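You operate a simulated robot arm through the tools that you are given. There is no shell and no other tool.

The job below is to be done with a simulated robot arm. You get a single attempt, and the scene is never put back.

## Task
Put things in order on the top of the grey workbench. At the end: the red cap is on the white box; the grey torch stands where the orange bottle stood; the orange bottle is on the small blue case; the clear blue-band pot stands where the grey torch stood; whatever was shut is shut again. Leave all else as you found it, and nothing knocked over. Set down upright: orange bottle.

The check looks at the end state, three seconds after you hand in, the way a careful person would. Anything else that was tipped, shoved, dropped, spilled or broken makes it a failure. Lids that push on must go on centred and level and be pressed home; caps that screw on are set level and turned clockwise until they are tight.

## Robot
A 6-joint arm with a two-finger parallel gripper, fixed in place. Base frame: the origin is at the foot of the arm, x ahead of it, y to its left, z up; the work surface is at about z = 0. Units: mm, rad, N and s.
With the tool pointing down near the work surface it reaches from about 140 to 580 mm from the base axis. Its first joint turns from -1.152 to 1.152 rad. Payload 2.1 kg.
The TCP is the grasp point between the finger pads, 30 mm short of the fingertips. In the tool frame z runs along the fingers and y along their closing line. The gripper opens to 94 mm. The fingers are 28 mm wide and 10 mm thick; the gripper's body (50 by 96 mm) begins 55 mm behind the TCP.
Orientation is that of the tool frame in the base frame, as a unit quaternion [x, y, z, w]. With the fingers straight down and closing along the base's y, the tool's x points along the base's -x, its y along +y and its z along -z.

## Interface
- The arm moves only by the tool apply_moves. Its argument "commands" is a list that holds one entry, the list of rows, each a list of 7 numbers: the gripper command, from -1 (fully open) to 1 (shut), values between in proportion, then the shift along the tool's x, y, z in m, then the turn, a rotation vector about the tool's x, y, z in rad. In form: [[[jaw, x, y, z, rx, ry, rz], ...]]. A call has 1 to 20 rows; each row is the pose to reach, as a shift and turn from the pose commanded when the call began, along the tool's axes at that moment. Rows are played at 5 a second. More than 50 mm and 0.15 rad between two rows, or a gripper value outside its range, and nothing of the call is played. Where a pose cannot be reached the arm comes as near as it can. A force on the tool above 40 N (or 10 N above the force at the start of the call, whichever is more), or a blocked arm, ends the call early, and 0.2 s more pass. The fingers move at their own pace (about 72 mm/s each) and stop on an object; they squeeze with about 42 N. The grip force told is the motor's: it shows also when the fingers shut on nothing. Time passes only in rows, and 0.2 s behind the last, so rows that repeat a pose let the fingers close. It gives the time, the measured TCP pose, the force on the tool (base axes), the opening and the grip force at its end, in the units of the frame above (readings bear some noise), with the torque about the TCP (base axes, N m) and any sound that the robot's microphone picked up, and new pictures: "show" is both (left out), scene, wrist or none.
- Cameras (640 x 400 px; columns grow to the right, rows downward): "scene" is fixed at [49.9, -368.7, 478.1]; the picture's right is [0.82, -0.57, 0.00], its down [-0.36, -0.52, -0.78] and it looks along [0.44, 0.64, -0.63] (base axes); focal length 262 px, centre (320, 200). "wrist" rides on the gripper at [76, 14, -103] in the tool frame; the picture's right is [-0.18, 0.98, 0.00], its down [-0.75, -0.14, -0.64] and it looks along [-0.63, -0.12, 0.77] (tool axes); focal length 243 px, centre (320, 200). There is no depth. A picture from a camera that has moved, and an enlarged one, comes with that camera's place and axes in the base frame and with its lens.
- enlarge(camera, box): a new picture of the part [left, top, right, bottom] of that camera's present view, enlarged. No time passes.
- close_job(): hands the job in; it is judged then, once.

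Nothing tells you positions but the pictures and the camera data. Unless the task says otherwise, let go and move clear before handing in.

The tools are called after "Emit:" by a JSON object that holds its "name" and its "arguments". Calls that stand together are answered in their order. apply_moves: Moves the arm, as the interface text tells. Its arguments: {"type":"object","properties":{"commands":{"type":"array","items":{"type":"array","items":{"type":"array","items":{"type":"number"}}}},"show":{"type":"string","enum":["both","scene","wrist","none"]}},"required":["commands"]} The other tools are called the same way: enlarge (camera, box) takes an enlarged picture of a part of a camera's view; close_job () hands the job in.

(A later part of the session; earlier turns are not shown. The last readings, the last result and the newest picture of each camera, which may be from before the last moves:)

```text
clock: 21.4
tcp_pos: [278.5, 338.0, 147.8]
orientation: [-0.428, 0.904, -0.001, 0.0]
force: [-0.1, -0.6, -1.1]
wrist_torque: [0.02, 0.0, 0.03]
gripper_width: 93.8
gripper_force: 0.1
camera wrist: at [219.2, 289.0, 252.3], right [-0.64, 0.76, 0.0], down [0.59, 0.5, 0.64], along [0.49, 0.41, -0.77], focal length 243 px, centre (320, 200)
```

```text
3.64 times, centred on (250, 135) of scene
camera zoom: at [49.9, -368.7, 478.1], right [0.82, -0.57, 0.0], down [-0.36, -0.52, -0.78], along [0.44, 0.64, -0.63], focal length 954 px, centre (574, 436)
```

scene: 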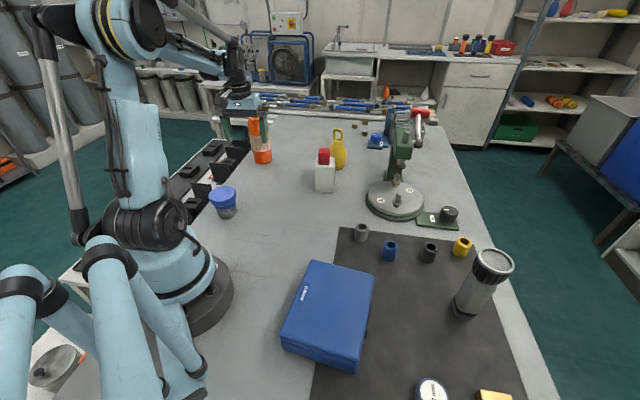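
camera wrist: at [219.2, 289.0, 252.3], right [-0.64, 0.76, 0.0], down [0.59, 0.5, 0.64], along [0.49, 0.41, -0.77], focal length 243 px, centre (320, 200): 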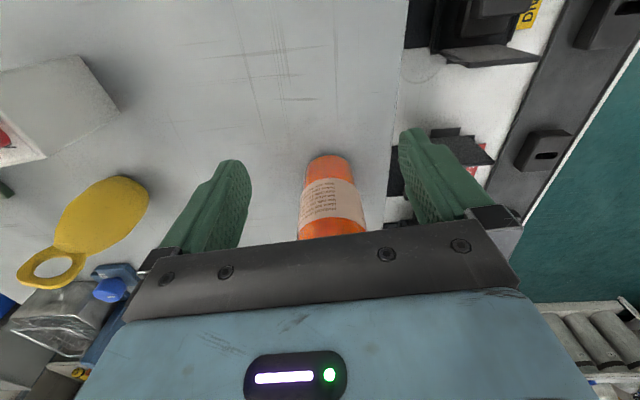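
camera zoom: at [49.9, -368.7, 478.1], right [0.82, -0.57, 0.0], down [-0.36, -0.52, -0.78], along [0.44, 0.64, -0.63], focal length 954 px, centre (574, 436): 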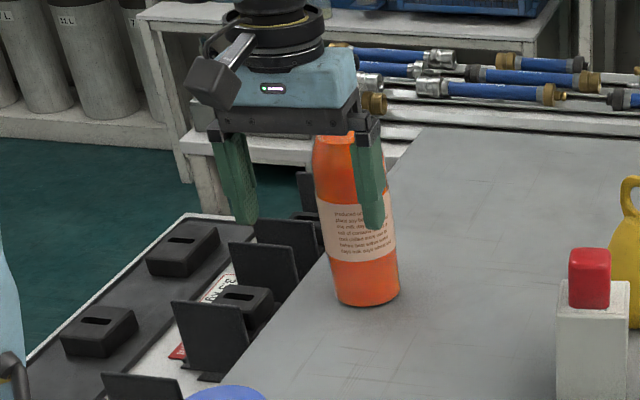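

The bottle axis is about 100 mm ahead of the gripper and 2–3 mm to the right, at about (344, 414). I raise slightly so the palm clears the white cap and slide in along the fingers' plane.

Emit:
{"name": "apply_moves", "arguments": {"commands": [[[-1, 0, -0.0025, -0.007, 0, 0, 0], [-1, -0.025, -0.0025, -0.007, 0, 0, 0], [-1, -0.045, -0.0025, -0.007, 0, 0, 0], [-1, -0.06, -0.0025, -0.007, 0, 0, 0], [-1, -0.06, -0.0025, -0.007, 0, 0, 0]]]}}

Emit:
{"name": "enlarge", "arguments": {"camera": "scene", "box": [210, 80, 300, 170]}}

Emit:
{"name": "enlarge", "arguments": {"camera": "wrist", "box": [180, 110, 480, 270]}}

```text
clock: 22.6
tcp_pos: [318.7, 384.9, 158.4]
orientation: [-0.429, 0.903, -0.001, 0.0]
force: [-0.4, 0.0, 0.4]
wrist_torque: [0.01, 0.02, 0.02]
gripper_width: 94.1
gripper_force: 0.0
camera wrist: at [259.6, 335.3, 261.0], right [-0.64, 0.76, 0.0], down [0.59, 0.5, 0.64], along [0.49, 0.41, -0.77], focal length 243 px, centre (320, 200)
```

scene: 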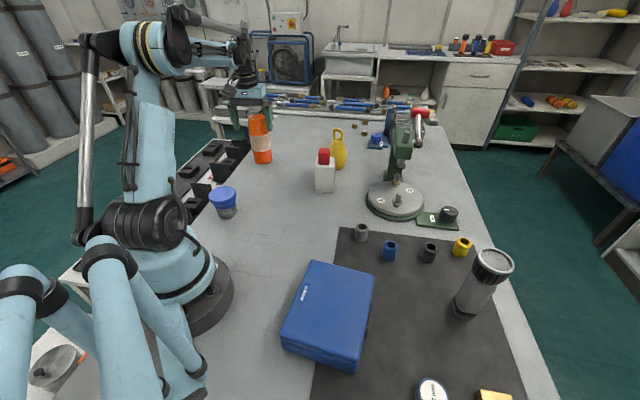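
wrist: 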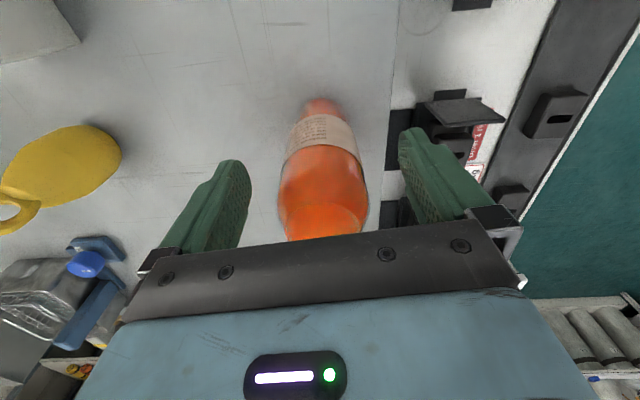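

```text
4.44 times, centred on (255, 125) of scene
camera zoom: at [49.9, -368.7, 478.1], right [0.82, -0.57, 0.0], down [-0.36, -0.52, -0.78], along [0.44, 0.64, -0.63], focal length 1166 px, centre (609, 533)
```

zoom: 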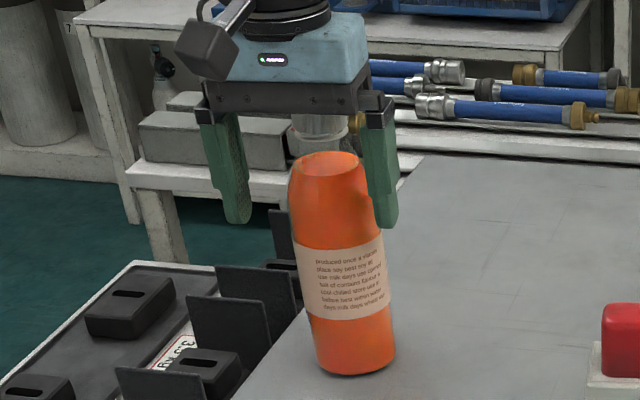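

```text
2.13 times, centred on (330, 190) of wrist
camera zoom: at [259.6, 335.3, 261.0], right [-0.64, 0.76, 0.0], down [0.59, 0.5, 0.64], along [0.49, 0.41, -0.77], focal length 518 px, centre (299, 221)
```

zoom: 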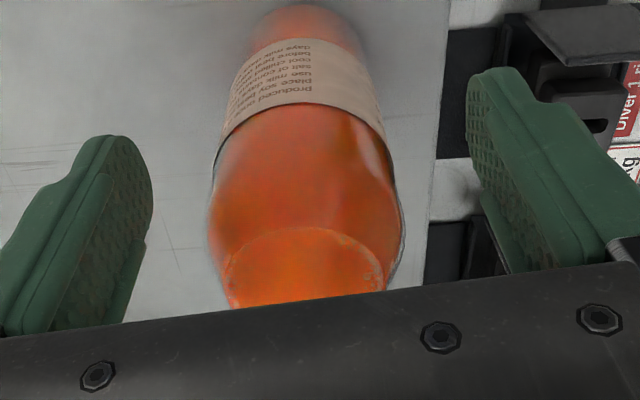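

The bottle's shoulder starts low (about z = 120), so a straight-down grip would only catch the rounded shoulder under the cap. I back off and tilt the tool 45° outward so the fingers can hold the straight body lower down.

Emit:
{"name": "apply_moves", "arguments": {"commands": [[[-1, 0.025, 0, 0, 0, 0, 0], [-1, 0.045, 0, 0.008, 0, -0.13, 0], [-1, 0.06, 0, 0.016, 0, -0.26, 0], [-1, 0.075, 0, 0.026, 0, -0.39, 0], [-1, 0.085, 0, 0.036, 0, -0.52, 0], [-1, 0.085, 0, 0.044, 0, -0.65, 0], [-1, 0.085, 0, 0.05, 0, -0.785, 0], [-1, 0.085, 0, 0.05, 0, -0.785, 0]]]}}

Emit:
{"name": "enlarge", "arguments": {"camera": "scene", "box": [180, 80, 300, 180]}}

Emit:
{"name": "enlarge", "arguments": {"camera": "wrist", "box": [180, 50, 480, 270]}}

```text
clock: 24.4
tcp_pos: [265.2, 317.9, 106.4]
orientation: [-0.396, 0.835, 0.163, 0.347]
force: [-0.4, 0.1, -0.5]
wrist_torque: [-0.01, -0.01, 0.01]
gripper_width: 94.1
gripper_force: 0.0
camera wrist: at [173.9, 229.8, 127.0], right [-0.68, 0.72, 0.13], down [0.16, -0.03, 0.99], along [0.72, 0.69, -0.09], focal length 243 px, centre (320, 200)
```

scene: 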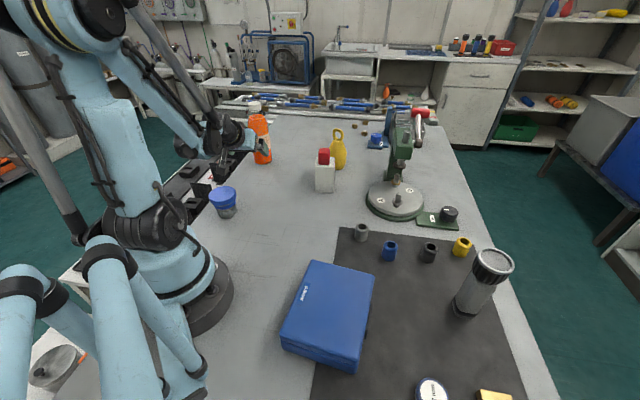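
wrist: 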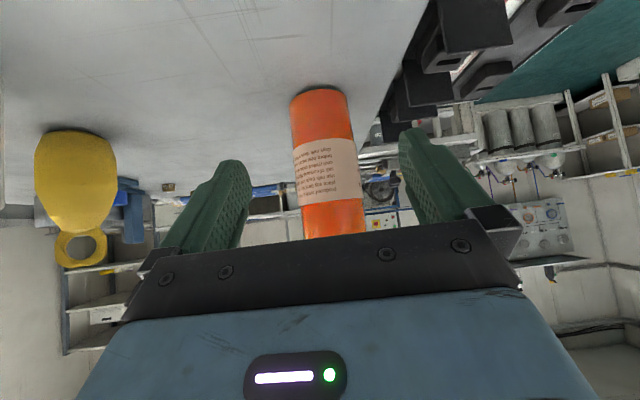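

```text
4.00 times, centred on (240, 130) of scene
camera zoom: at [49.9, -368.7, 478.1], right [0.82, -0.57, 0.0], down [-0.36, -0.52, -0.78], along [0.44, 0.64, -0.63], focal length 1050 px, centre (640, 480)
```

zoom: 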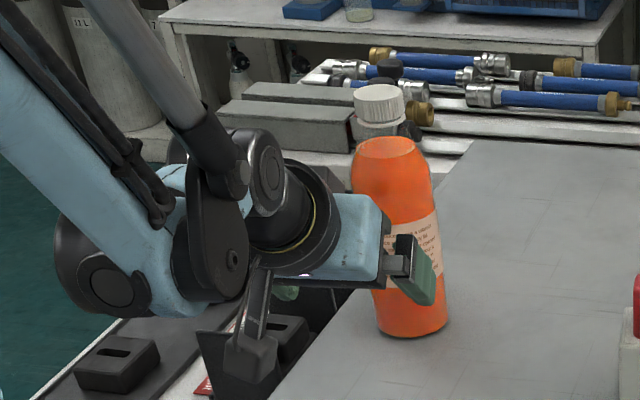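

```text
1.82 times, centred on (330, 160) of wrist
camera zoom: at [173.9, 229.8, 127.0], right [-0.68, 0.72, 0.13], down [0.16, -0.03, 0.99], along [0.72, 0.69, -0.09], focal length 441 px, centre (302, 273)
```

zoom: 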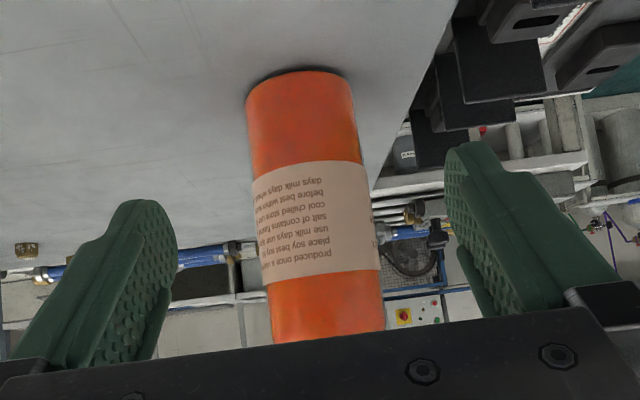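

With the tilt, the bottle axis is about 125 mm ahead and 2 mm right, at about (346, 413). I slide forward horizontally so the fingers straddle the straight body, stopping a bit short for a check.

Emit:
{"name": "apply_moves", "arguments": {"commands": [[[-1, -0.0247, -0.002, 0.0248, 0, 0, 0], [-1, -0.0495, -0.002, 0.0496, 0, 0, 0], [-1, -0.0672, -0.002, 0.0673, 0, 0, 0], [-1, -0.0707, -0.002, 0.0709, 0, 0, 0], [-1, -0.0707, -0.002, 0.0709, 0, 0, 0]]]}}

Emit:
{"name": "enlarge", "arguments": {"camera": "scene", "box": [180, 80, 300, 180]}}

Emit:
{"name": "enlarge", "arguments": {"camera": "wrist", "box": [180, 50, 480, 270]}}

```text
clock: 25.6
tcp_pos: [328.4, 393.0, 106.8]
orientation: [-0.396, 0.835, 0.163, 0.345]
force: [0.8, 0.6, 0.1]
wrist_torque: [-0.03, -0.03, 0.06]
gripper_width: 93.8
gripper_force: 0.0
camera wrist: at [237.3, 306.4, 126.9], right [-0.68, 0.72, 0.13], down [0.16, -0.03, 0.99], along [0.72, 0.69, -0.1], focal length 243 px, centre (320, 200)
```

scene: 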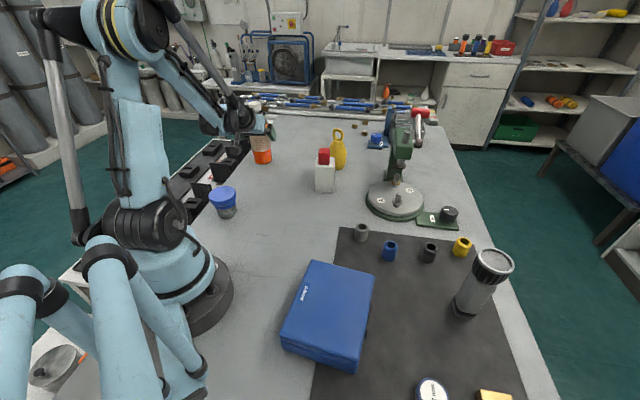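
wrist: 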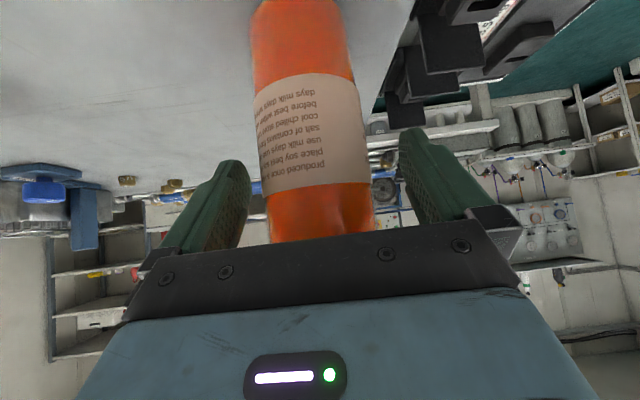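

```text
4.00 times, centred on (240, 130) of scene
camera zoom: at [49.9, -368.7, 478.1], right [0.82, -0.57, 0.0], down [-0.36, -0.52, -0.78], along [0.44, 0.64, -0.63], focal length 1050 px, centre (640, 480)
```

zoom: 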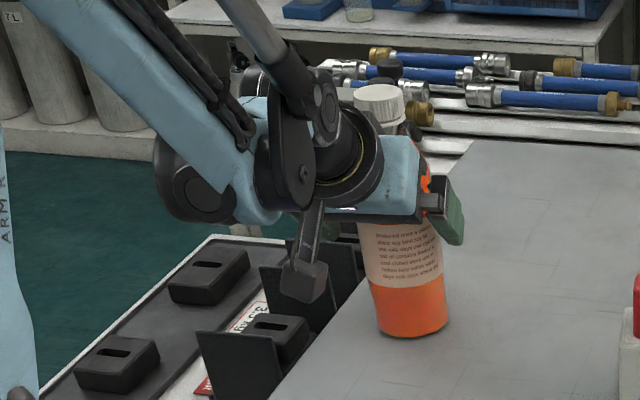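

```text
1.82 times, centred on (330, 160) of wrist
camera zoom: at [237.3, 306.4, 126.9], right [-0.68, 0.72, 0.13], down [0.16, -0.03, 0.99], along [0.72, 0.69, -0.1], focal length 441 px, centre (302, 273)
```

zoom: 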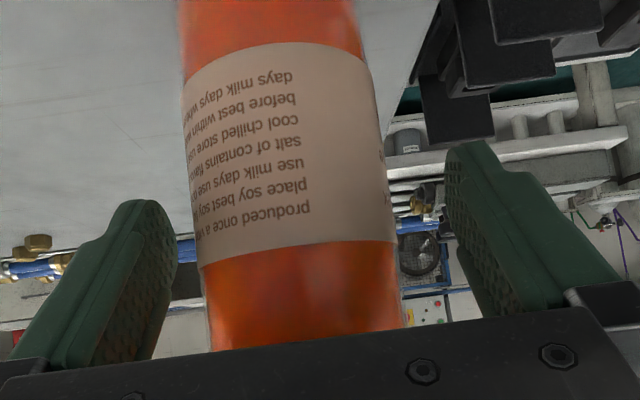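

Emit:
{"name": "apply_moves", "arguments": {"commands": [[[-1, 0, -0.0035, 0, 0, 0, 0], [-1, -0.0066, -0.0035, 0.0066, 0, 0, 0], [-1, -0.0131, -0.0035, 0.0132, 0, 0, 0], [-1, -0.0131, -0.0035, 0.0132, 0, 0, 0]]]}}

Emit:
{"name": "enlarge", "arguments": {"camera": "scene", "box": [180, 80, 300, 180]}}

Emit:
{"name": "enlarge", "arguments": {"camera": "wrist", "box": [180, 50, 480, 270]}}

```text
clock: 26.6
tcp_pos: [344.6, 407.3, 107.0]
orientation: [-0.397, 0.835, 0.163, 0.345]
force: [0.3, -0.8, -0.5]
wrist_torque: [0.07, -0.04, 0.02]
gripper_width: 94.2
gripper_force: 0.0
camera wrist: at [253.1, 318.8, 126.3], right [-0.68, 0.72, 0.13], down [0.16, -0.03, 0.99], along [0.72, 0.69, -0.1], focal length 243 px, centre (320, 200)
```

scene: 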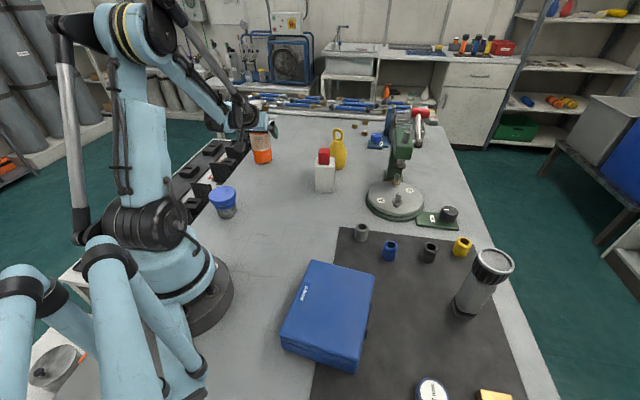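
wrist: 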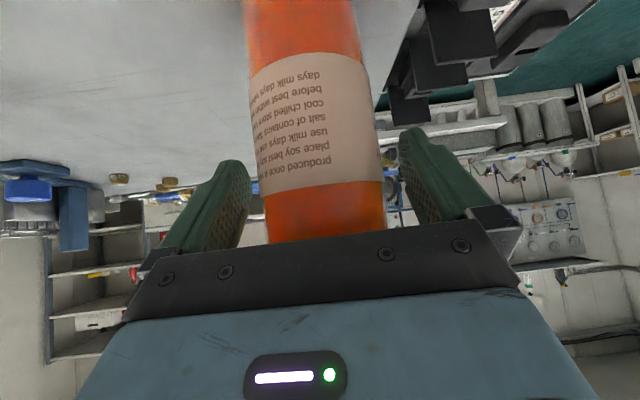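

```text
4.00 times, centred on (240, 130) of scene
camera zoom: at [49.9, -368.7, 478.1], right [0.82, -0.57, 0.0], down [-0.36, -0.52, -0.78], along [0.44, 0.64, -0.63], focal length 1050 px, centre (640, 480)
```

zoom: 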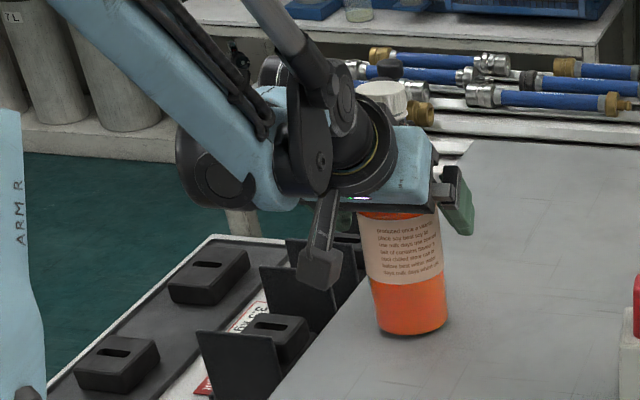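

```text
1.82 times, centred on (330, 160) of wrist
camera zoom: at [253.1, 318.8, 126.3], right [-0.68, 0.72, 0.13], down [0.16, -0.03, 0.99], along [0.72, 0.69, -0.1], focal length 441 px, centre (302, 273)
```

zoom: 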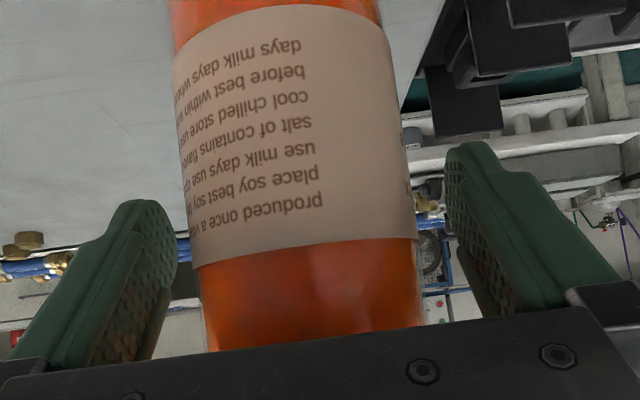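

The bottle is centred between the fingers (about 6 mm ahead of the TCP). I close on it.

Emit:
{"name": "apply_moves", "arguments": {"commands": [[[-0.6, 0, 0, 0, 0, 0, 0], [0, 0, 0, 0, 0, 0, 0], [1, 0, 0, 0, 0, 0, 0], [1, 0, 0, 0, 0, 0, 0], [1, 0, 0, 0, 0, 0, 0]]]}}

Emit:
{"name": "enlarge", "arguments": {"camera": "scene", "box": [180, 80, 300, 180]}}

```text
clock: 27.8
tcp_pos: [343.6, 406.5, 106.1]
orientation: [-0.396, 0.835, 0.164, 0.346]
force: [0.4, 1.3, -0.6]
wrist_torque: [0.24, -0.02, 0.06]
gripper_width: 67.9
gripper_force: 42.5
camera wrist: at [253.0, 318.8, 126.3], right [-0.68, 0.72, 0.13], down [0.16, -0.03, 0.99], along [0.72, 0.69, -0.1], focal length 243 px, centre (320, 200)
```

scene: 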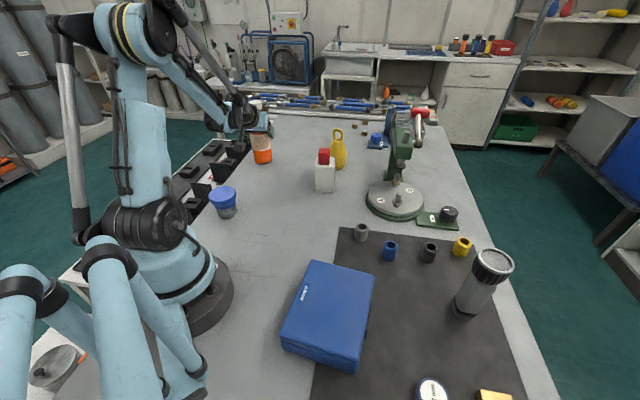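
wrist: 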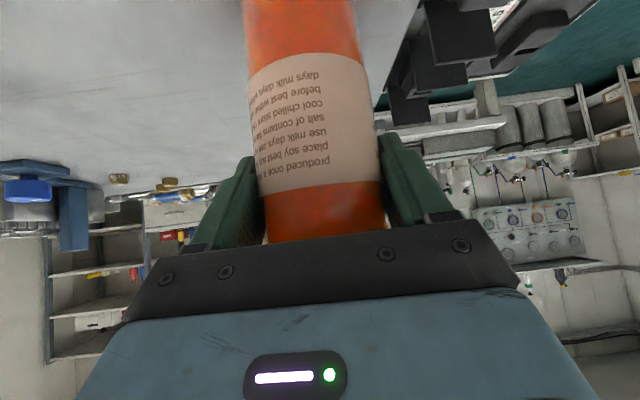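

```text
4.00 times, centred on (240, 130) of scene
camera zoom: at [49.9, -368.7, 478.1], right [0.82, -0.57, 0.0], down [-0.36, -0.52, -0.78], along [0.44, 0.64, -0.63], focal length 1050 px, centre (640, 480)
```

zoom: 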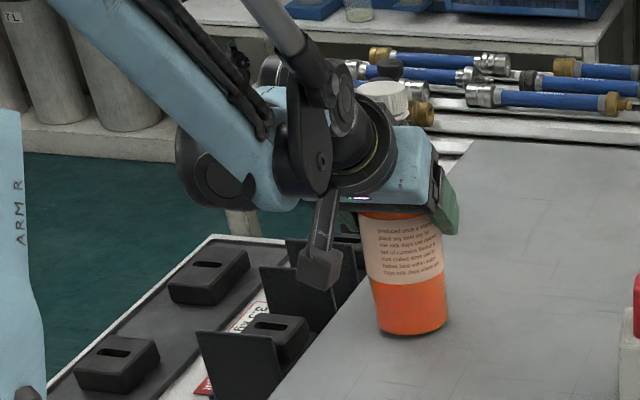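

The bottle is held at 67.9 mm. I lift it slowly a few centimetres and check that it stays put in the grip.

Emit:
{"name": "apply_moves", "arguments": {"commands": [[[1, -0.0014, 0, -0.0014, 0, 0, 0], [1, -0.0042, 0, -0.0042, 0, 0, 0], [1, -0.0106, 0, -0.0106, 0, 0, 0], [1, -0.0212, 0, -0.0212, 0, 0, 0], [1, -0.0318, 0, -0.0318, 0, 0, 0], [1, -0.0424, 0, -0.0424, 0, 0, 0], [1, -0.0424, 0, -0.0424, 0, 0, 0]]]}}

Emit:
{"name": "enlarge", "arguments": {"camera": "scene", "box": [180, 60, 300, 180]}}

```text
clock: 29.4
tcp_pos: [343.6, 405.8, 167.8]
orientation: [-0.397, 0.835, 0.163, 0.345]
force: [-0.3, -0.6, -4.9]
wrist_torque: [0.02, 0.01, 0.01]
gripper_width: 67.6
gripper_force: 42.0
camera wrist: at [252.9, 317.7, 186.5], right [-0.68, 0.72, 0.13], down [0.16, -0.03, 0.99], along [0.72, 0.69, -0.1], focal length 243 px, centre (320, 200)
```

scene: 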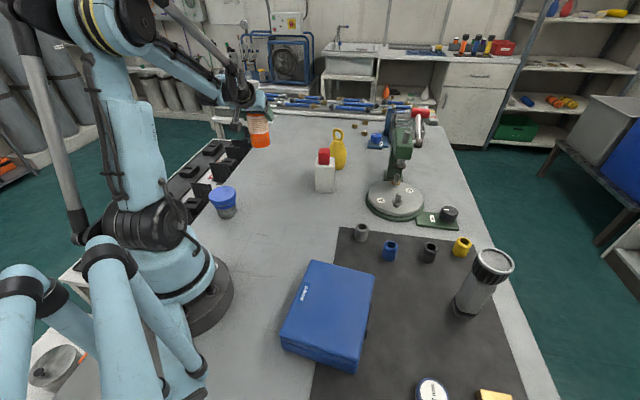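
wrist: 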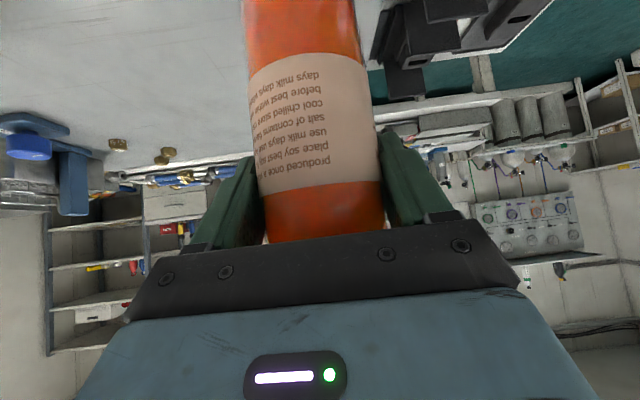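

```text
3.33 times, centred on (240, 120) of scene
camera zoom: at [49.9, -368.6, 478.1], right [0.82, -0.57, 0.0], down [-0.36, -0.52, -0.77], along [0.44, 0.64, -0.63], focal length 875 px, centre (587, 467)
```

zoom: 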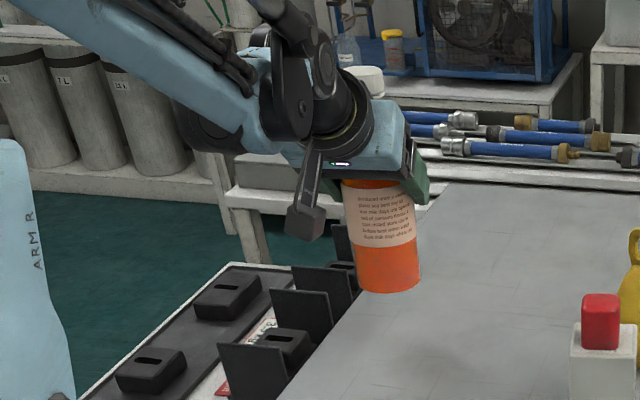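

The bottle (about 0.5 kg) hangs upright and firm. I raise it further and draw it back toward the base before swinging over to the blue case.

Emit:
{"name": "apply_moves", "arguments": {"commands": [[[1, 0.0141, 0, -0.0425, 0, 0, 0], [1, 0.0318, 0, -0.0815, 0, 0, 0], [1, 0.0494, 0, -0.1204, 0, 0, 0], [1, 0.0706, 0, -0.1559, 0, 0, 0], [1, 0.0918, 0, -0.1771, 0, 0, 0], [1, 0.0918, 0, -0.1771, 0, 0, 0]]]}}

```text
clock: 30.8
tcp_pos: [222.8, 258.1, 227.3]
orientation: [-0.396, 0.835, 0.162, 0.345]
force: [-0.3, -0.8, -5.6]
wrist_torque: [0.03, -0.01, 0.02]
gripper_width: 67.8
gripper_force: 42.4
camera wrist: at [132.9, 170.8, 247.3], right [-0.68, 0.72, 0.13], down [0.16, -0.03, 0.99], along [0.72, 0.69, -0.1], focal length 243 px, centre (320, 200)
```

scene: 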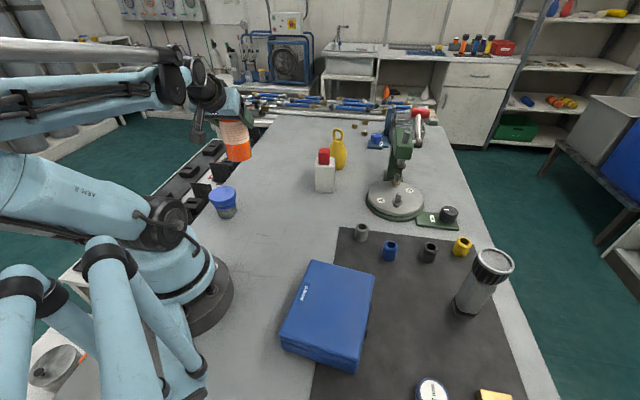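
wrist: 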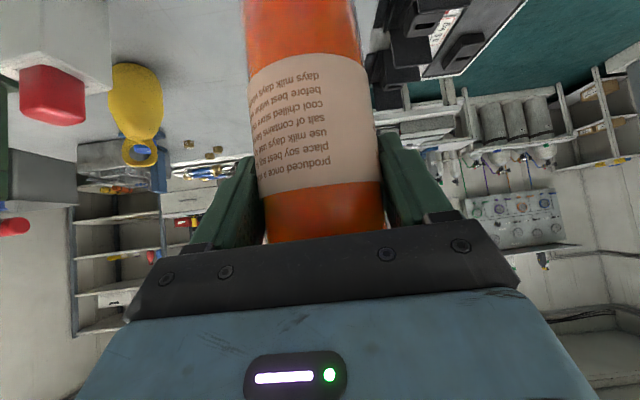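

The bottle is clear and upright at about z = 121 under its base. I swing it on an arc around the base to above the blue case's centre near (200, -183), turning the tool with it.

Emit:
{"name": "apply_moves", "arguments": {"commands": [[[1, 0.004, -0.0267, -0.0039, 0.0575, 0.0002, 0.0574], [1, 0.0094, -0.0527, -0.0093, 0.115, 0.0004, 0.1148], [1, 0.0162, -0.0778, -0.016, 0.1725, 0.0006, 0.1722], [1, 0.0244, -0.1016, -0.0241, 0.23, 0.0008, 0.2297], [1, 0.0338, -0.1241, -0.0334, 0.2875, 0.001, 0.2871], [1, 0.0444, -0.1453, -0.044, 0.345, 0.0013, 0.3445], [1, 0.056, -0.1649, -0.0556, 0.4025, 0.0015, 0.4019], [1, 0.0685, -0.183, -0.068, 0.46, 0.0017, 0.4594], [1, 0.0819, -0.1993, -0.0814, 0.5175, 0.0019, 0.5168], [1, 0.096, -0.2138, -0.0955, 0.575, 0.0021, 0.5742], [1, 0.1108, -0.2265, -0.1103, 0.6325, 0.0023, 0.6316], [1, 0.126, -0.2374, -0.1255, 0.69, 0.0025, 0.689], [1, 0.1416, -0.2462, -0.1411, 0.7475, 0.0027, 0.7465], [1, 0.1575, -0.2532, -0.157, 0.805, 0.0029, 0.8039], [1, 0.1735, -0.2583, -0.173, 0.8625, 0.0032, 0.8613], [1, 0.1895, -0.2614, -0.189, 0.92, 0.0034, 0.9187], [1, 0.2055, -0.2627, -0.205, 0.9775, 0.0036, 0.9762], [1, 0.2211, -0.2621, -0.2207, 1.035, 0.0038, 1.0336], [1, 0.2366, -0.2597, -0.2362, 1.0925, 0.004, 1.091], [1, 0.2517, -0.2556, -0.2513, 1.15, 0.0042, 1.1484]]]}}

Emit:
{"name": "enlarge", "arguments": {"camera": "scene", "box": [200, 150, 400, 390]}}

```text
clock: 35.0
tcp_pos: [217.1, -194.7, 227.7]
orientation: [0.334, 0.862, -0.14, 0.356]
force: [0.4, 0.1, -5.9]
wrist_torque: [0.01, 0.05, -0.05]
gripper_width: 67.3
gripper_force: 41.6
out of reach, approached as far as the arm can: row 15, 16, 17, 18, 19, 20
camera wrist: at [133.1, -97.7, 246.8], right [0.76, 0.64, 0.13], down [-0.03, -0.16, 0.99], along [0.65, -0.75, -0.1], focal length 243 px, centre (320, 200)
```

scene: 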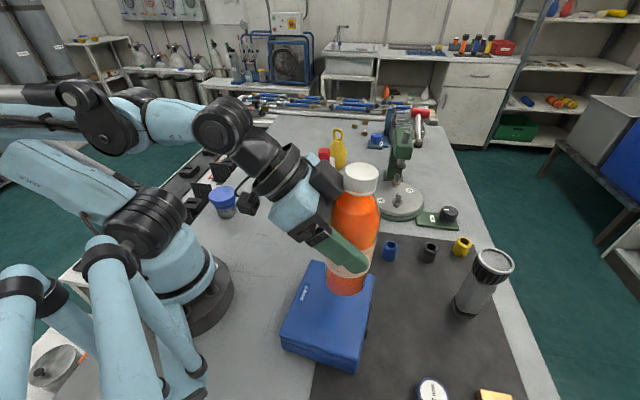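
wrist: 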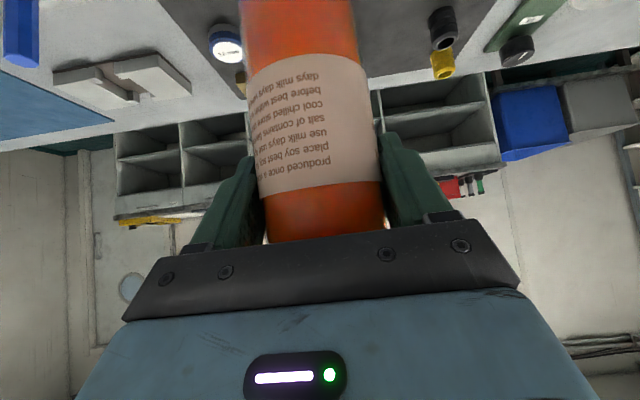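

```text
1.67 times, centred on (300, 270) of scene
camera zoom: at [49.9, -368.7, 478.1], right [0.82, -0.57, 0.0], down [-0.36, -0.52, -0.78], along [0.44, 0.64, -0.63], focal length 437 px, centre (353, 83)
```

zoom: 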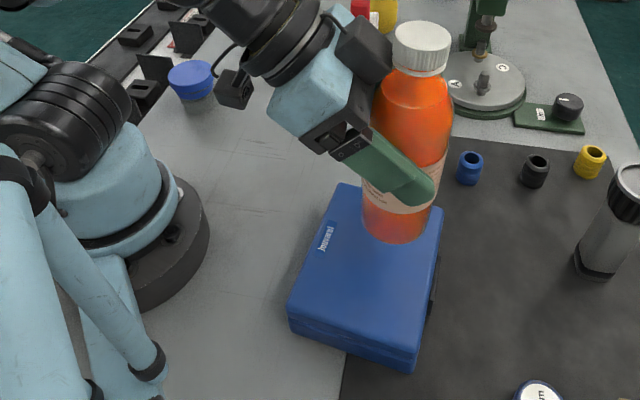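

The arm cannot reach as close as the case centre with this 45° radial tilt (it stopped at r ≈ 292), so the bottle hangs over the outer half of the case. I check where the commanded pose now stands with a null move.

Emit:
{"name": "apply_moves", "arguments": {"commands": [[[1, 0, 0, 0, 0, 0, 0]]], "show": "none"}}

```text
clock: 35.4
tcp_pos: [215.9, -194.7, 226.9]
orientation: [0.334, 0.862, -0.14, 0.356]
force: [-0.5, 0.0, -4.7]
wrist_torque: [-0.01, 0.01, 0.01]
gripper_width: 67.4
gripper_force: 41.7
```

The reference is the reached pose. I turn the tool clockwise about the bottle's own axis so the wrist moves out to the side, which should free reach toward the case centre; first half of the turn now.

Emit:
{"name": "apply_moves", "arguments": {"commands": [[[1, 0, 0.0007, 0, 0.0707, 0.0004, 0.0709], [1, -0.0001, 0.0013, 0.0001, 0.1414, 0.0008, 0.1418], [1, 0.0015, 0.0017, -0.0015, 0.2121, 0.0012, 0.2127], [1, 0.0031, 0.0021, -0.0031, 0.2828, 0.0016, 0.2836], [1, 0.0046, 0.0026, -0.0046, 0.3535, 0.002, 0.3545], [1, 0.0061, 0.0029, -0.0061, 0.4242, 0.0024, 0.4254], [1, 0.0061, 0.0029, -0.0061, 0.4242, 0.0024, 0.4254]]]}}

```text
clock: 37.0
tcp_pos: [210.6, -187.3, 229.6]
orientation: [0.574, 0.724, -0.239, 0.299]
force: [1.0, 0.2, -5.3]
wrist_torque: [-0.01, 0.04, 0.02]
gripper_width: 67.5
gripper_force: 42.1
camera wrist: at [196.7, -59.5, 247.5], right [0.99, 0.1, 0.13], down [-0.12, -0.11, 0.99], along [0.11, -0.99, -0.1], focal length 243 px, centre (320, 200)
```

scene: 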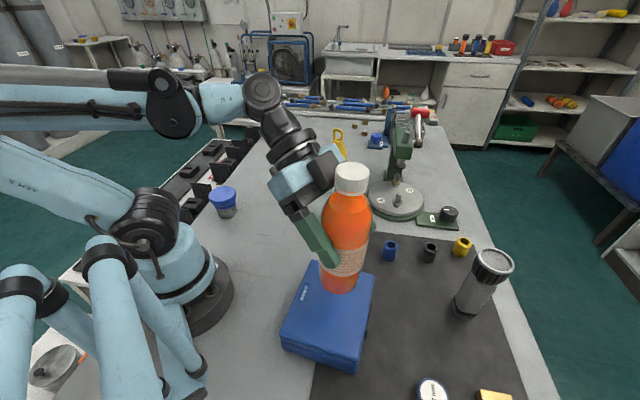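
wrist: 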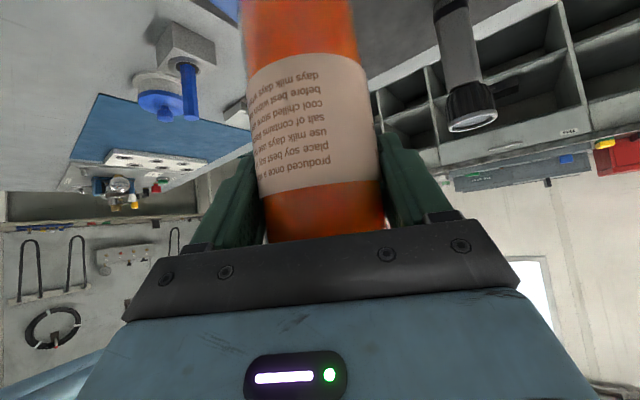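

The turn works smoothly. I do the second half of the turn while moving the bottle over the case's centre.

Emit:
{"name": "apply_moves", "arguments": {"commands": [[[1, 0.0014, -0.0009, -0.0014, 0.0707, 0.0003, 0.0707], [1, 0.0028, -0.0019, -0.0028, 0.1414, 0.0006, 0.1414], [1, 0.0042, -0.0028, -0.0042, 0.2121, 0.0009, 0.2121], [1, 0.0056, -0.0038, -0.0056, 0.2828, 0.0012, 0.2828], [1, 0.007, -0.0047, -0.007, 0.3535, 0.0015, 0.3535], [1, 0.0084, -0.0057, -0.0084, 0.4242, 0.0018, 0.4242], [1, 0.0084, -0.0057, -0.0084, 0.4242, 0.0018, 0.4242]]]}}

Emit:
{"name": "enlarge", "arguments": {"camera": "scene", "box": [240, 150, 400, 390]}}

```text
clock: 38.6
tcp_pos: [204.4, -176.5, 227.7]
orientation: [0.763, 0.522, -0.317, 0.213]
force: [0.0, -0.4, -5.6]
wrist_torque: [0.02, -0.01, 0.0]
gripper_width: 67.5
gripper_force: 42.3
camera wrist: at [262.7, -63.0, 247.9], right [0.87, -0.48, 0.13], down [-0.16, -0.02, 0.99], along [-0.47, -0.88, -0.1], focal length 243 px, centre (320, 200)
```

scene: 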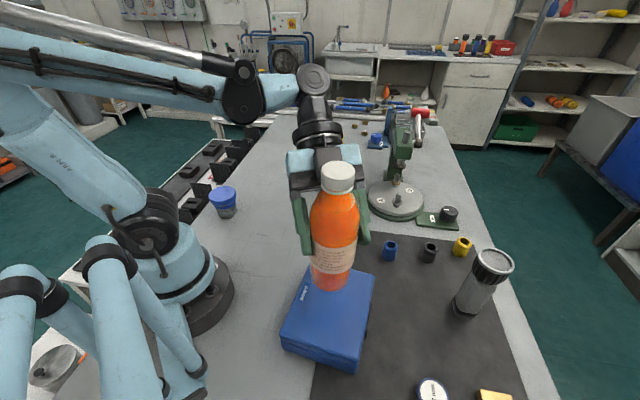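
wrist: 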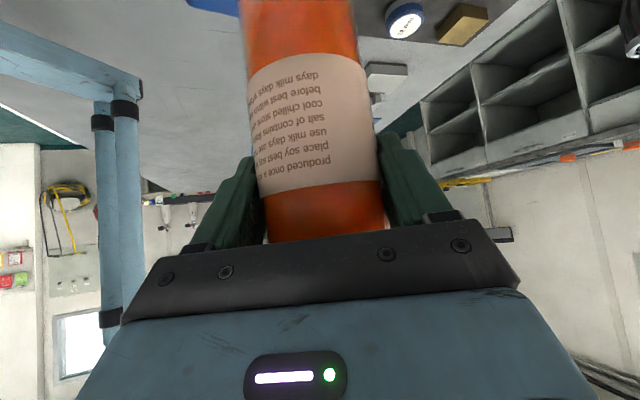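

```text
1.67 times, centred on (320, 270) of scene
camera zoom: at [49.9, -368.7, 478.1], right [0.82, -0.57, 0.0], down [-0.36, -0.52, -0.78], along [0.44, 0.64, -0.63], focal length 437 px, centre (320, 83)
```

zoom: 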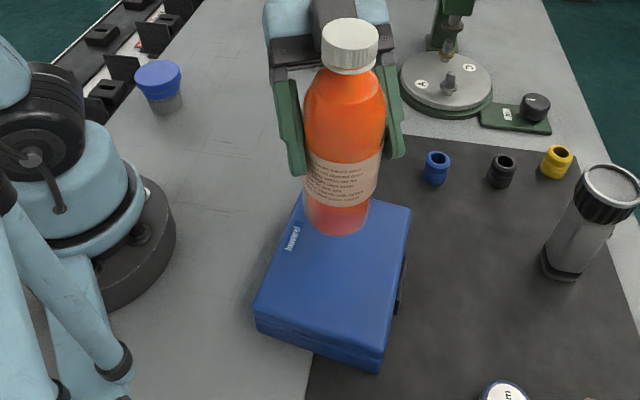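

The bottle is centred above the case and upright. I lower it 60 mm straight down, watching for reach trouble or early contact.

Emit:
{"name": "apply_moves", "arguments": {"commands": [[[1, 0.0106, 0.0001, 0.0106, 0, 0, 0], [1, 0.0212, 0.0002, 0.0213, 0, 0, 0], [1, 0.0318, 0.0003, 0.0319, 0, 0, 0], [1, 0.0388, 0.0003, 0.039, 0, 0, 0], [1, 0.0424, 0.0004, 0.0426, 0, 0, 0], [1, 0.0424, 0.0004, 0.0426, 0, 0, 0]]]}}

Emit:
{"name": "enlarge", "arguments": {"camera": "scene", "box": [270, 180, 390, 380]}}

```text
clock: 40.0
tcp_pos: [203.5, -177.0, 169.4]
orientation: [0.761, 0.523, -0.316, 0.215]
force: [0.7, 0.0, -4.7]
wrist_torque: [0.03, 0.01, -0.01]
gripper_width: 67.2
gripper_force: 41.6
camera wrist: at [262.8, -62.9, 188.1], right [0.87, -0.48, 0.13], down [-0.16, -0.02, 0.99], along [-0.47, -0.88, -0.1], focal length 243 px, centre (320, 200)
```

scene: 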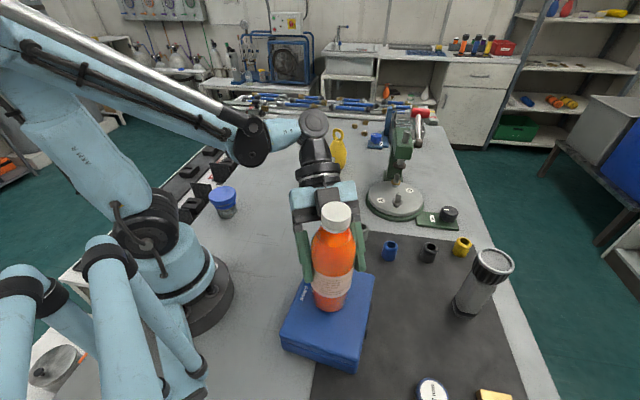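
wrist: 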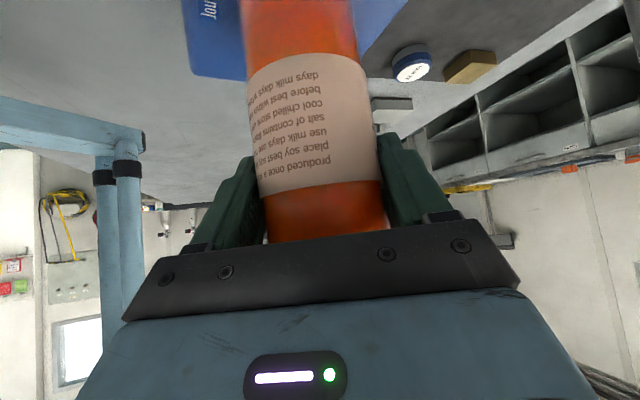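

```text
2.00 times, centred on (330, 280) of scene
camera zoom: at [49.9, -368.7, 478.1], right [0.82, -0.57, 0.0], down [-0.36, -0.52, -0.78], along [0.44, 0.64, -0.63], focal length 525 px, centre (300, 40)
```

zoom: 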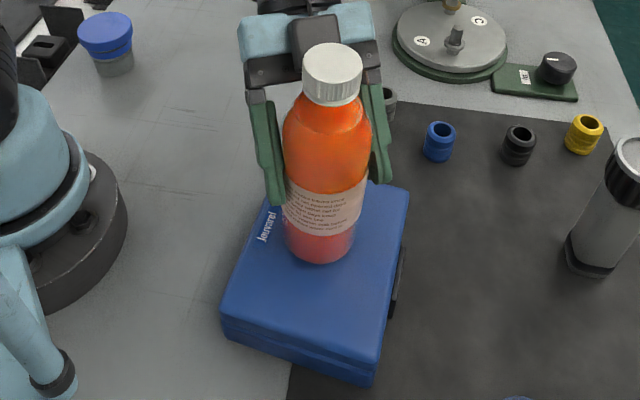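

Emit:
{"name": "apply_moves", "arguments": {"commands": [[[1, 0.0028, 0, 0.0028, 0, 0, 0], [1, 0.0056, 0.0001, 0.0057, 0, 0, 0], [1, 0.0071, 0.0001, 0.0071, 0, 0, 0], [1, 0.0071, 0.0001, 0.0071, 0, 0, 0]]], "show": "none"}}

Emit:
{"name": "enlarge", "arguments": {"camera": "scene", "box": [280, 230, 380, 340]}}

```text
clock: 40.6
tcp_pos: [203.2, -176.6, 163.8]
orientation: [0.76, 0.521, -0.32, 0.219]
force: [1.3, 1.6, 4.9]
wrist_torque: [-0.16, -0.09, 0.05]
gripper_width: 67.2
gripper_force: 42.4
stopped in row 3: the force on the tool passed its limit at 57 N (the readings are from after the stop); the commanded pose is now the measured one
```

```text
3.64 times, centred on (330, 285) of scene
camera zoom: at [49.9, -368.7, 478.1], right [0.82, -0.57, 0.0], down [-0.36, -0.52, -0.78], along [0.44, 0.64, -0.63], focal length 954 px, centre (284, -109)
```

zoom: 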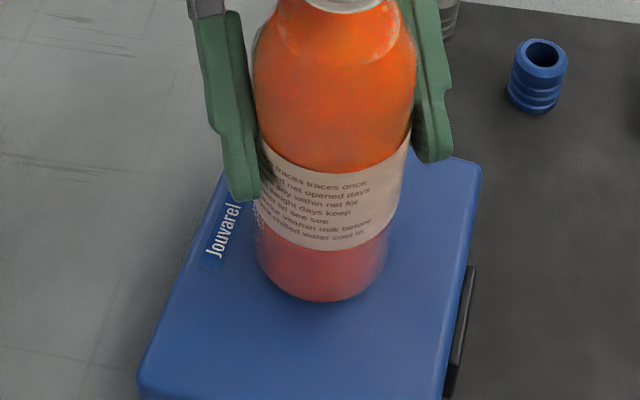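

Contact is made: the bottle stands on the case (about 10 N of support now). I open the jaws slowly and pull back along the tool axis.

Emit:
{"name": "apply_moves", "arguments": {"commands": [[[-0.5, 0, 0, 0, 0, 0, 0], [-0.7, 0, 0, 0, 0, 0, 0], [-1, 0, 0, 0, 0, 0, 0], [-1, 0, 0, 0, 0, 0, 0]]]}}

Emit:
{"name": "enlarge", "arguments": {"camera": "scene", "box": [260, 180, 400, 340]}}

```text
clock: 41.6
tcp_pos: [204.3, -177.8, 164.1]
orientation: [0.76, 0.522, -0.32, 0.218]
force: [0.9, 1.6, 2.8]
wrist_torque: [-0.02, -0.05, 0.0]
gripper_width: 94.1
gripper_force: 0.1
camera wrist: at [263.2, -64.0, 181.6], right [0.87, -0.48, 0.13], down [-0.15, -0.01, 0.99], along [-0.47, -0.88, -0.09], focal length 243 px, centre (320, 200)
```

scene: 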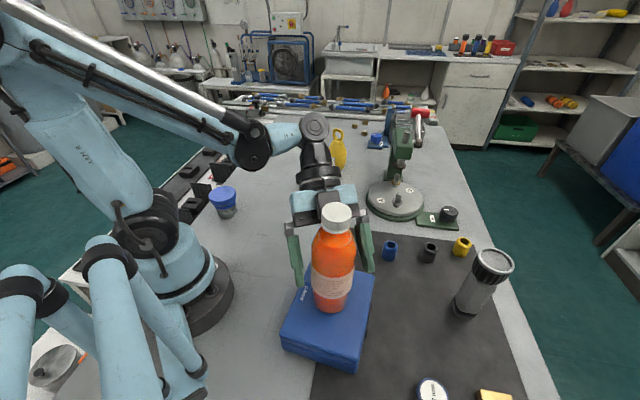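
wrist: 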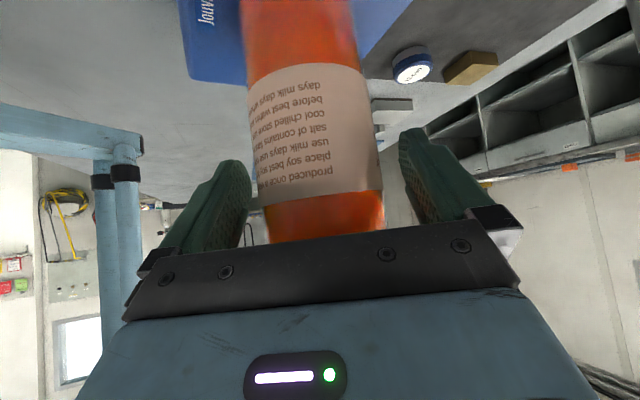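

```text
2.50 times, centred on (330, 260) of scene
camera zoom: at [49.9, -368.7, 478.1], right [0.82, -0.57, 0.0], down [-0.36, -0.52, -0.78], along [0.44, 0.64, -0.63], focal length 656 px, centre (295, 50)
```

zoom: 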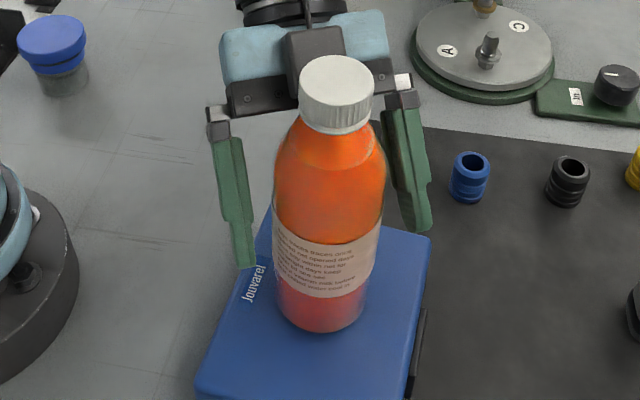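

The bottle stands upright on the case and the fingers are open. I back off horizontally first, then up and away.

Emit:
{"name": "apply_moves", "arguments": {"commands": [[[-1, 0.0035, 0, -0.0036, 0, 0, 0], [-1, 0.0105, 0, -0.0107, 0, 0, 0], [-1, 0.021, 0, -0.0214, 0, 0, 0], [-1, 0.035, 0, -0.0357, 0, 0, 0], [-1, 0.049, 0, -0.05, 0, 0, 0], [-1, 0.063, 0, -0.0643, 0, 0, 0]]]}}

Emit:
{"name": "enlarge", "arguments": {"camera": "scene", "box": [260, 180, 400, 380]}}

```text
clock: 43.0
tcp_pos: [236.1, -94.4, 164.0]
orientation: [0.761, 0.521, -0.32, 0.218]
force: [0.3, 0.1, 0.7]
wrist_torque: [0.0, -0.03, -0.03]
gripper_width: 93.9
gripper_force: 0.0
camera wrist: at [296.1, 19.5, 182.2], right [0.87, -0.48, 0.13], down [-0.15, -0.01, 0.99], along [-0.47, -0.88, -0.09], focal length 243 px, centre (320, 200)
```

scene: 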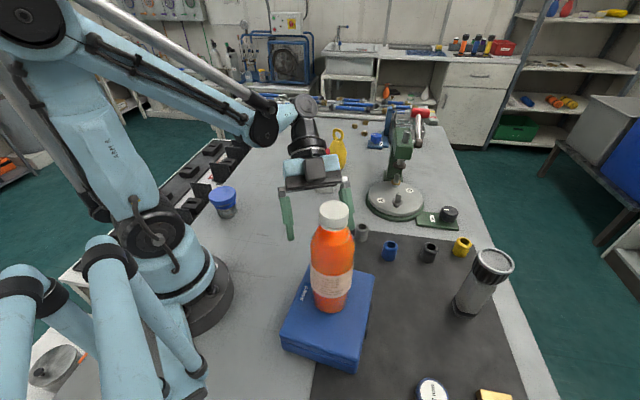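
wrist: 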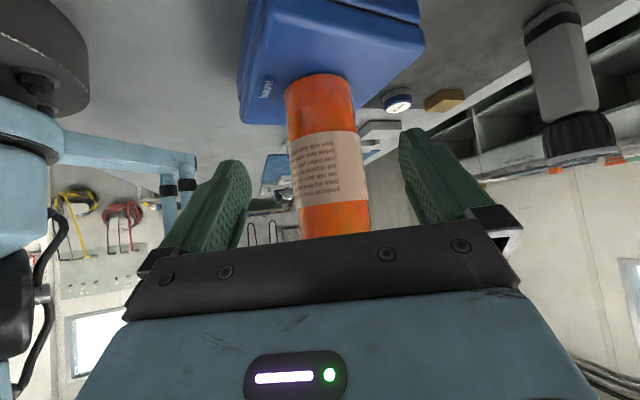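

```text
2.00 times, centred on (330, 280) of scene
camera zoom: at [49.9, -368.7, 478.1], right [0.82, -0.57, 0.0], down [-0.36, -0.52, -0.78], along [0.44, 0.64, -0.63], focal length 525 px, centre (300, 40)
```

zoom: 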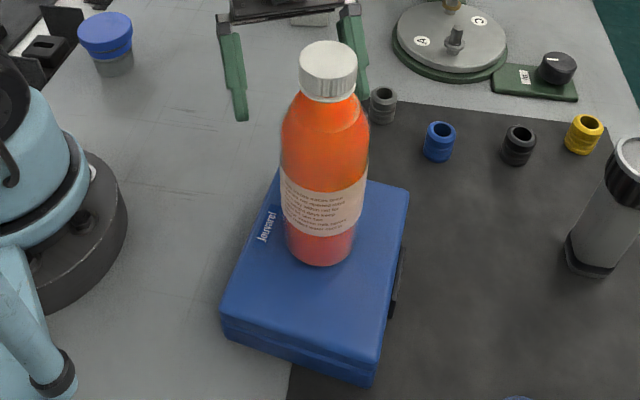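

The orange bottle stands upright on the blue case. Now I raise the arm clear of it and bring the tool back to vertical before heading for the torch.

Emit:
{"name": "apply_moves", "arguments": {"commands": [[[-1, -0.0065, 0.0057, -0.0211, 0, 0.112, 0], [-1, -0.013, 0.0114, -0.0422, 0, 0.224, 0], [-1, -0.0195, 0.0171, -0.0633, 0, 0.336, 0], [-1, -0.026, 0.0228, -0.0844, 0, 0.448, 0], [-1, -0.0327, 0.0285, -0.1055, 0, 0.56, 0], [-1, -0.0393, 0.0342, -0.1266, 0, 0.672, 0], [-1, -0.0458, 0.0399, -0.1477, 0, 0.79, 0], [-1, -0.0458, 0.0399, -0.1477, 0, 0.79, 0]]]}}

```text
clock: 44.8
tcp_pos: [300.4, -40.1, 301.1]
orientation: [0.825, 0.565, -0.003, 0.0]
force: [-0.8, -0.3, -0.3]
wrist_torque: [-0.01, -0.02, -0.01]
gripper_width: 93.8
gripper_force: 0.0
camera wrist: at [342.0, 26.6, 403.7], right [0.85, -0.53, 0.0], down [-0.4, -0.65, 0.65], along [-0.34, -0.55, -0.76], focal length 243 px, centre (320, 200)
```

scene: 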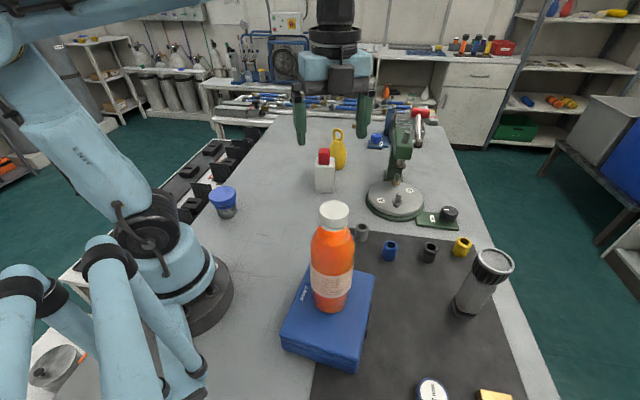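
wrist: 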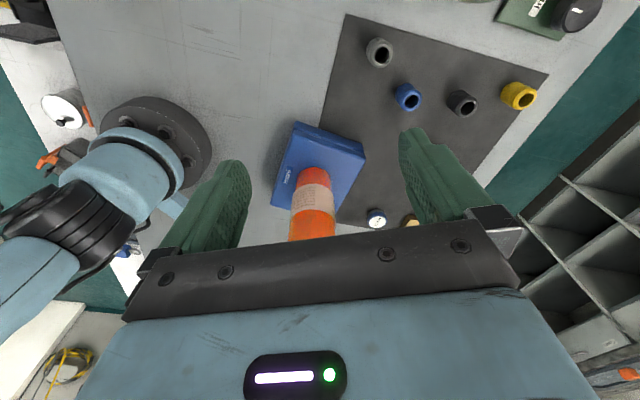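

Emit:
{"name": "apply_moves", "arguments": {"commands": [[[-1, -0.0229, 0.0208, 0.0012, 0, 0, -0.1438], [-1, -0.0458, 0.0415, 0.0024, 0, 0, -0.2876], [-1, -0.0688, 0.0623, 0.0037, 0, 0, -0.4313], [-1, -0.0917, 0.083, 0.0049, 0, 0, -0.5751], [-1, -0.1146, 0.1038, 0.0061, 0, 0, -0.7189], [-1, -0.1375, 0.1245, 0.0073, 0, 0, -0.8627], [-1, -0.1605, 0.1453, 0.0086, 0, 0, -1.0064], [-1, -0.1834, 0.166, 0.0098, 0, 0, -1.1502], [-1, -0.2063, 0.1868, 0.011, 0, 0, -1.294], [-1, -0.2063, 0.1868, 0.011, 0, 0, -1.294]]]}}

Emit:
{"name": "enlarge", "arguments": {"camera": "wrist", "box": [230, 30, 430, 200]}}

Emit:
{"name": "enlarge", "arguments": {"camera": "scene", "box": [430, 230, 540, 330]}}

```text
clock: 47.0
tcp_pos: [399.4, -302.1, 288.5]
orientation: [0.318, 0.948, -0.002, -0.001]
force: [-0.1, 0.3, 0.5]
wrist_torque: [0.0, 0.01, 0.0]
gripper_width: 93.8
gripper_force: 0.0
camera wrist: at [348.3, -243.0, 392.5], right [0.74, 0.67, -0.01], down [0.52, -0.56, 0.64], along [0.43, -0.48, -0.77], focal length 243 px, centre (320, 200)
```

scene: 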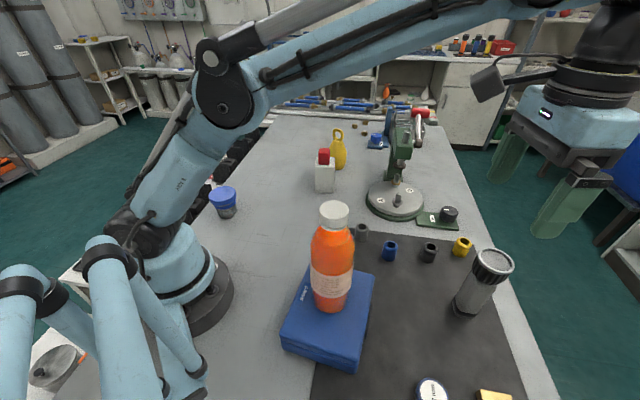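
wrist: 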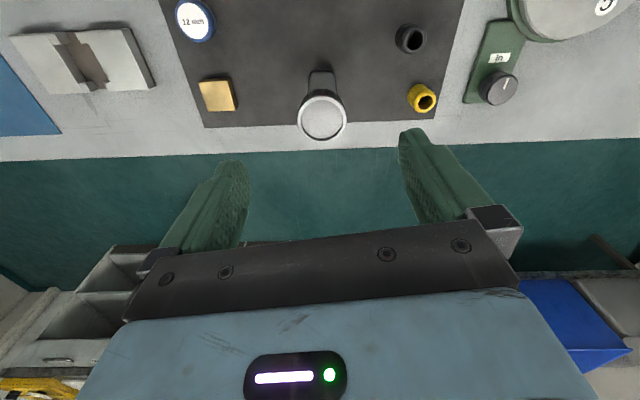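

```text
2.35 times, centred on (330, 115) of wrist
camera zoom: at [348.3, -243.0, 392.5], right [0.74, 0.67, -0.01], down [0.52, -0.56, 0.64], along [0.43, -0.48, -0.77], focal length 571 px, centre (296, 400)
```

zoom: 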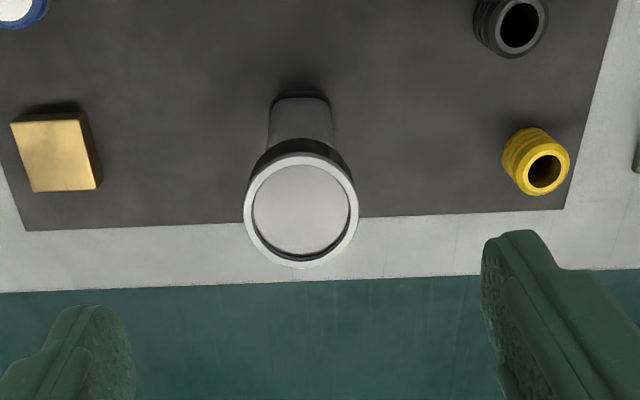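

```text
4.00 times, centred on (485, 280) of scene
camera zoom: at [49.9, -368.7, 478.1], right [0.82, -0.57, 0.0], down [-0.36, -0.52, -0.78], along [0.44, 0.64, -0.63], focal length 1050 px, centre (-340, -120)
```

zoom: 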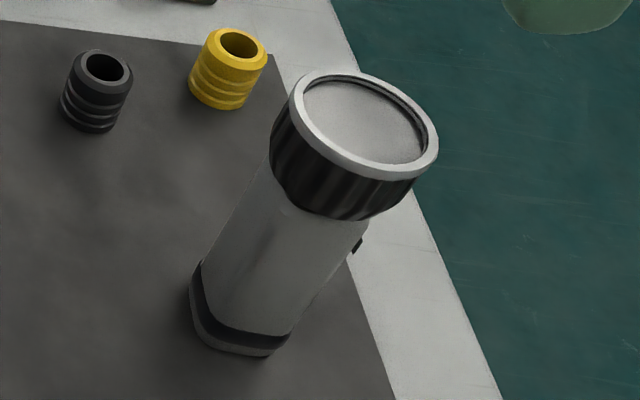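

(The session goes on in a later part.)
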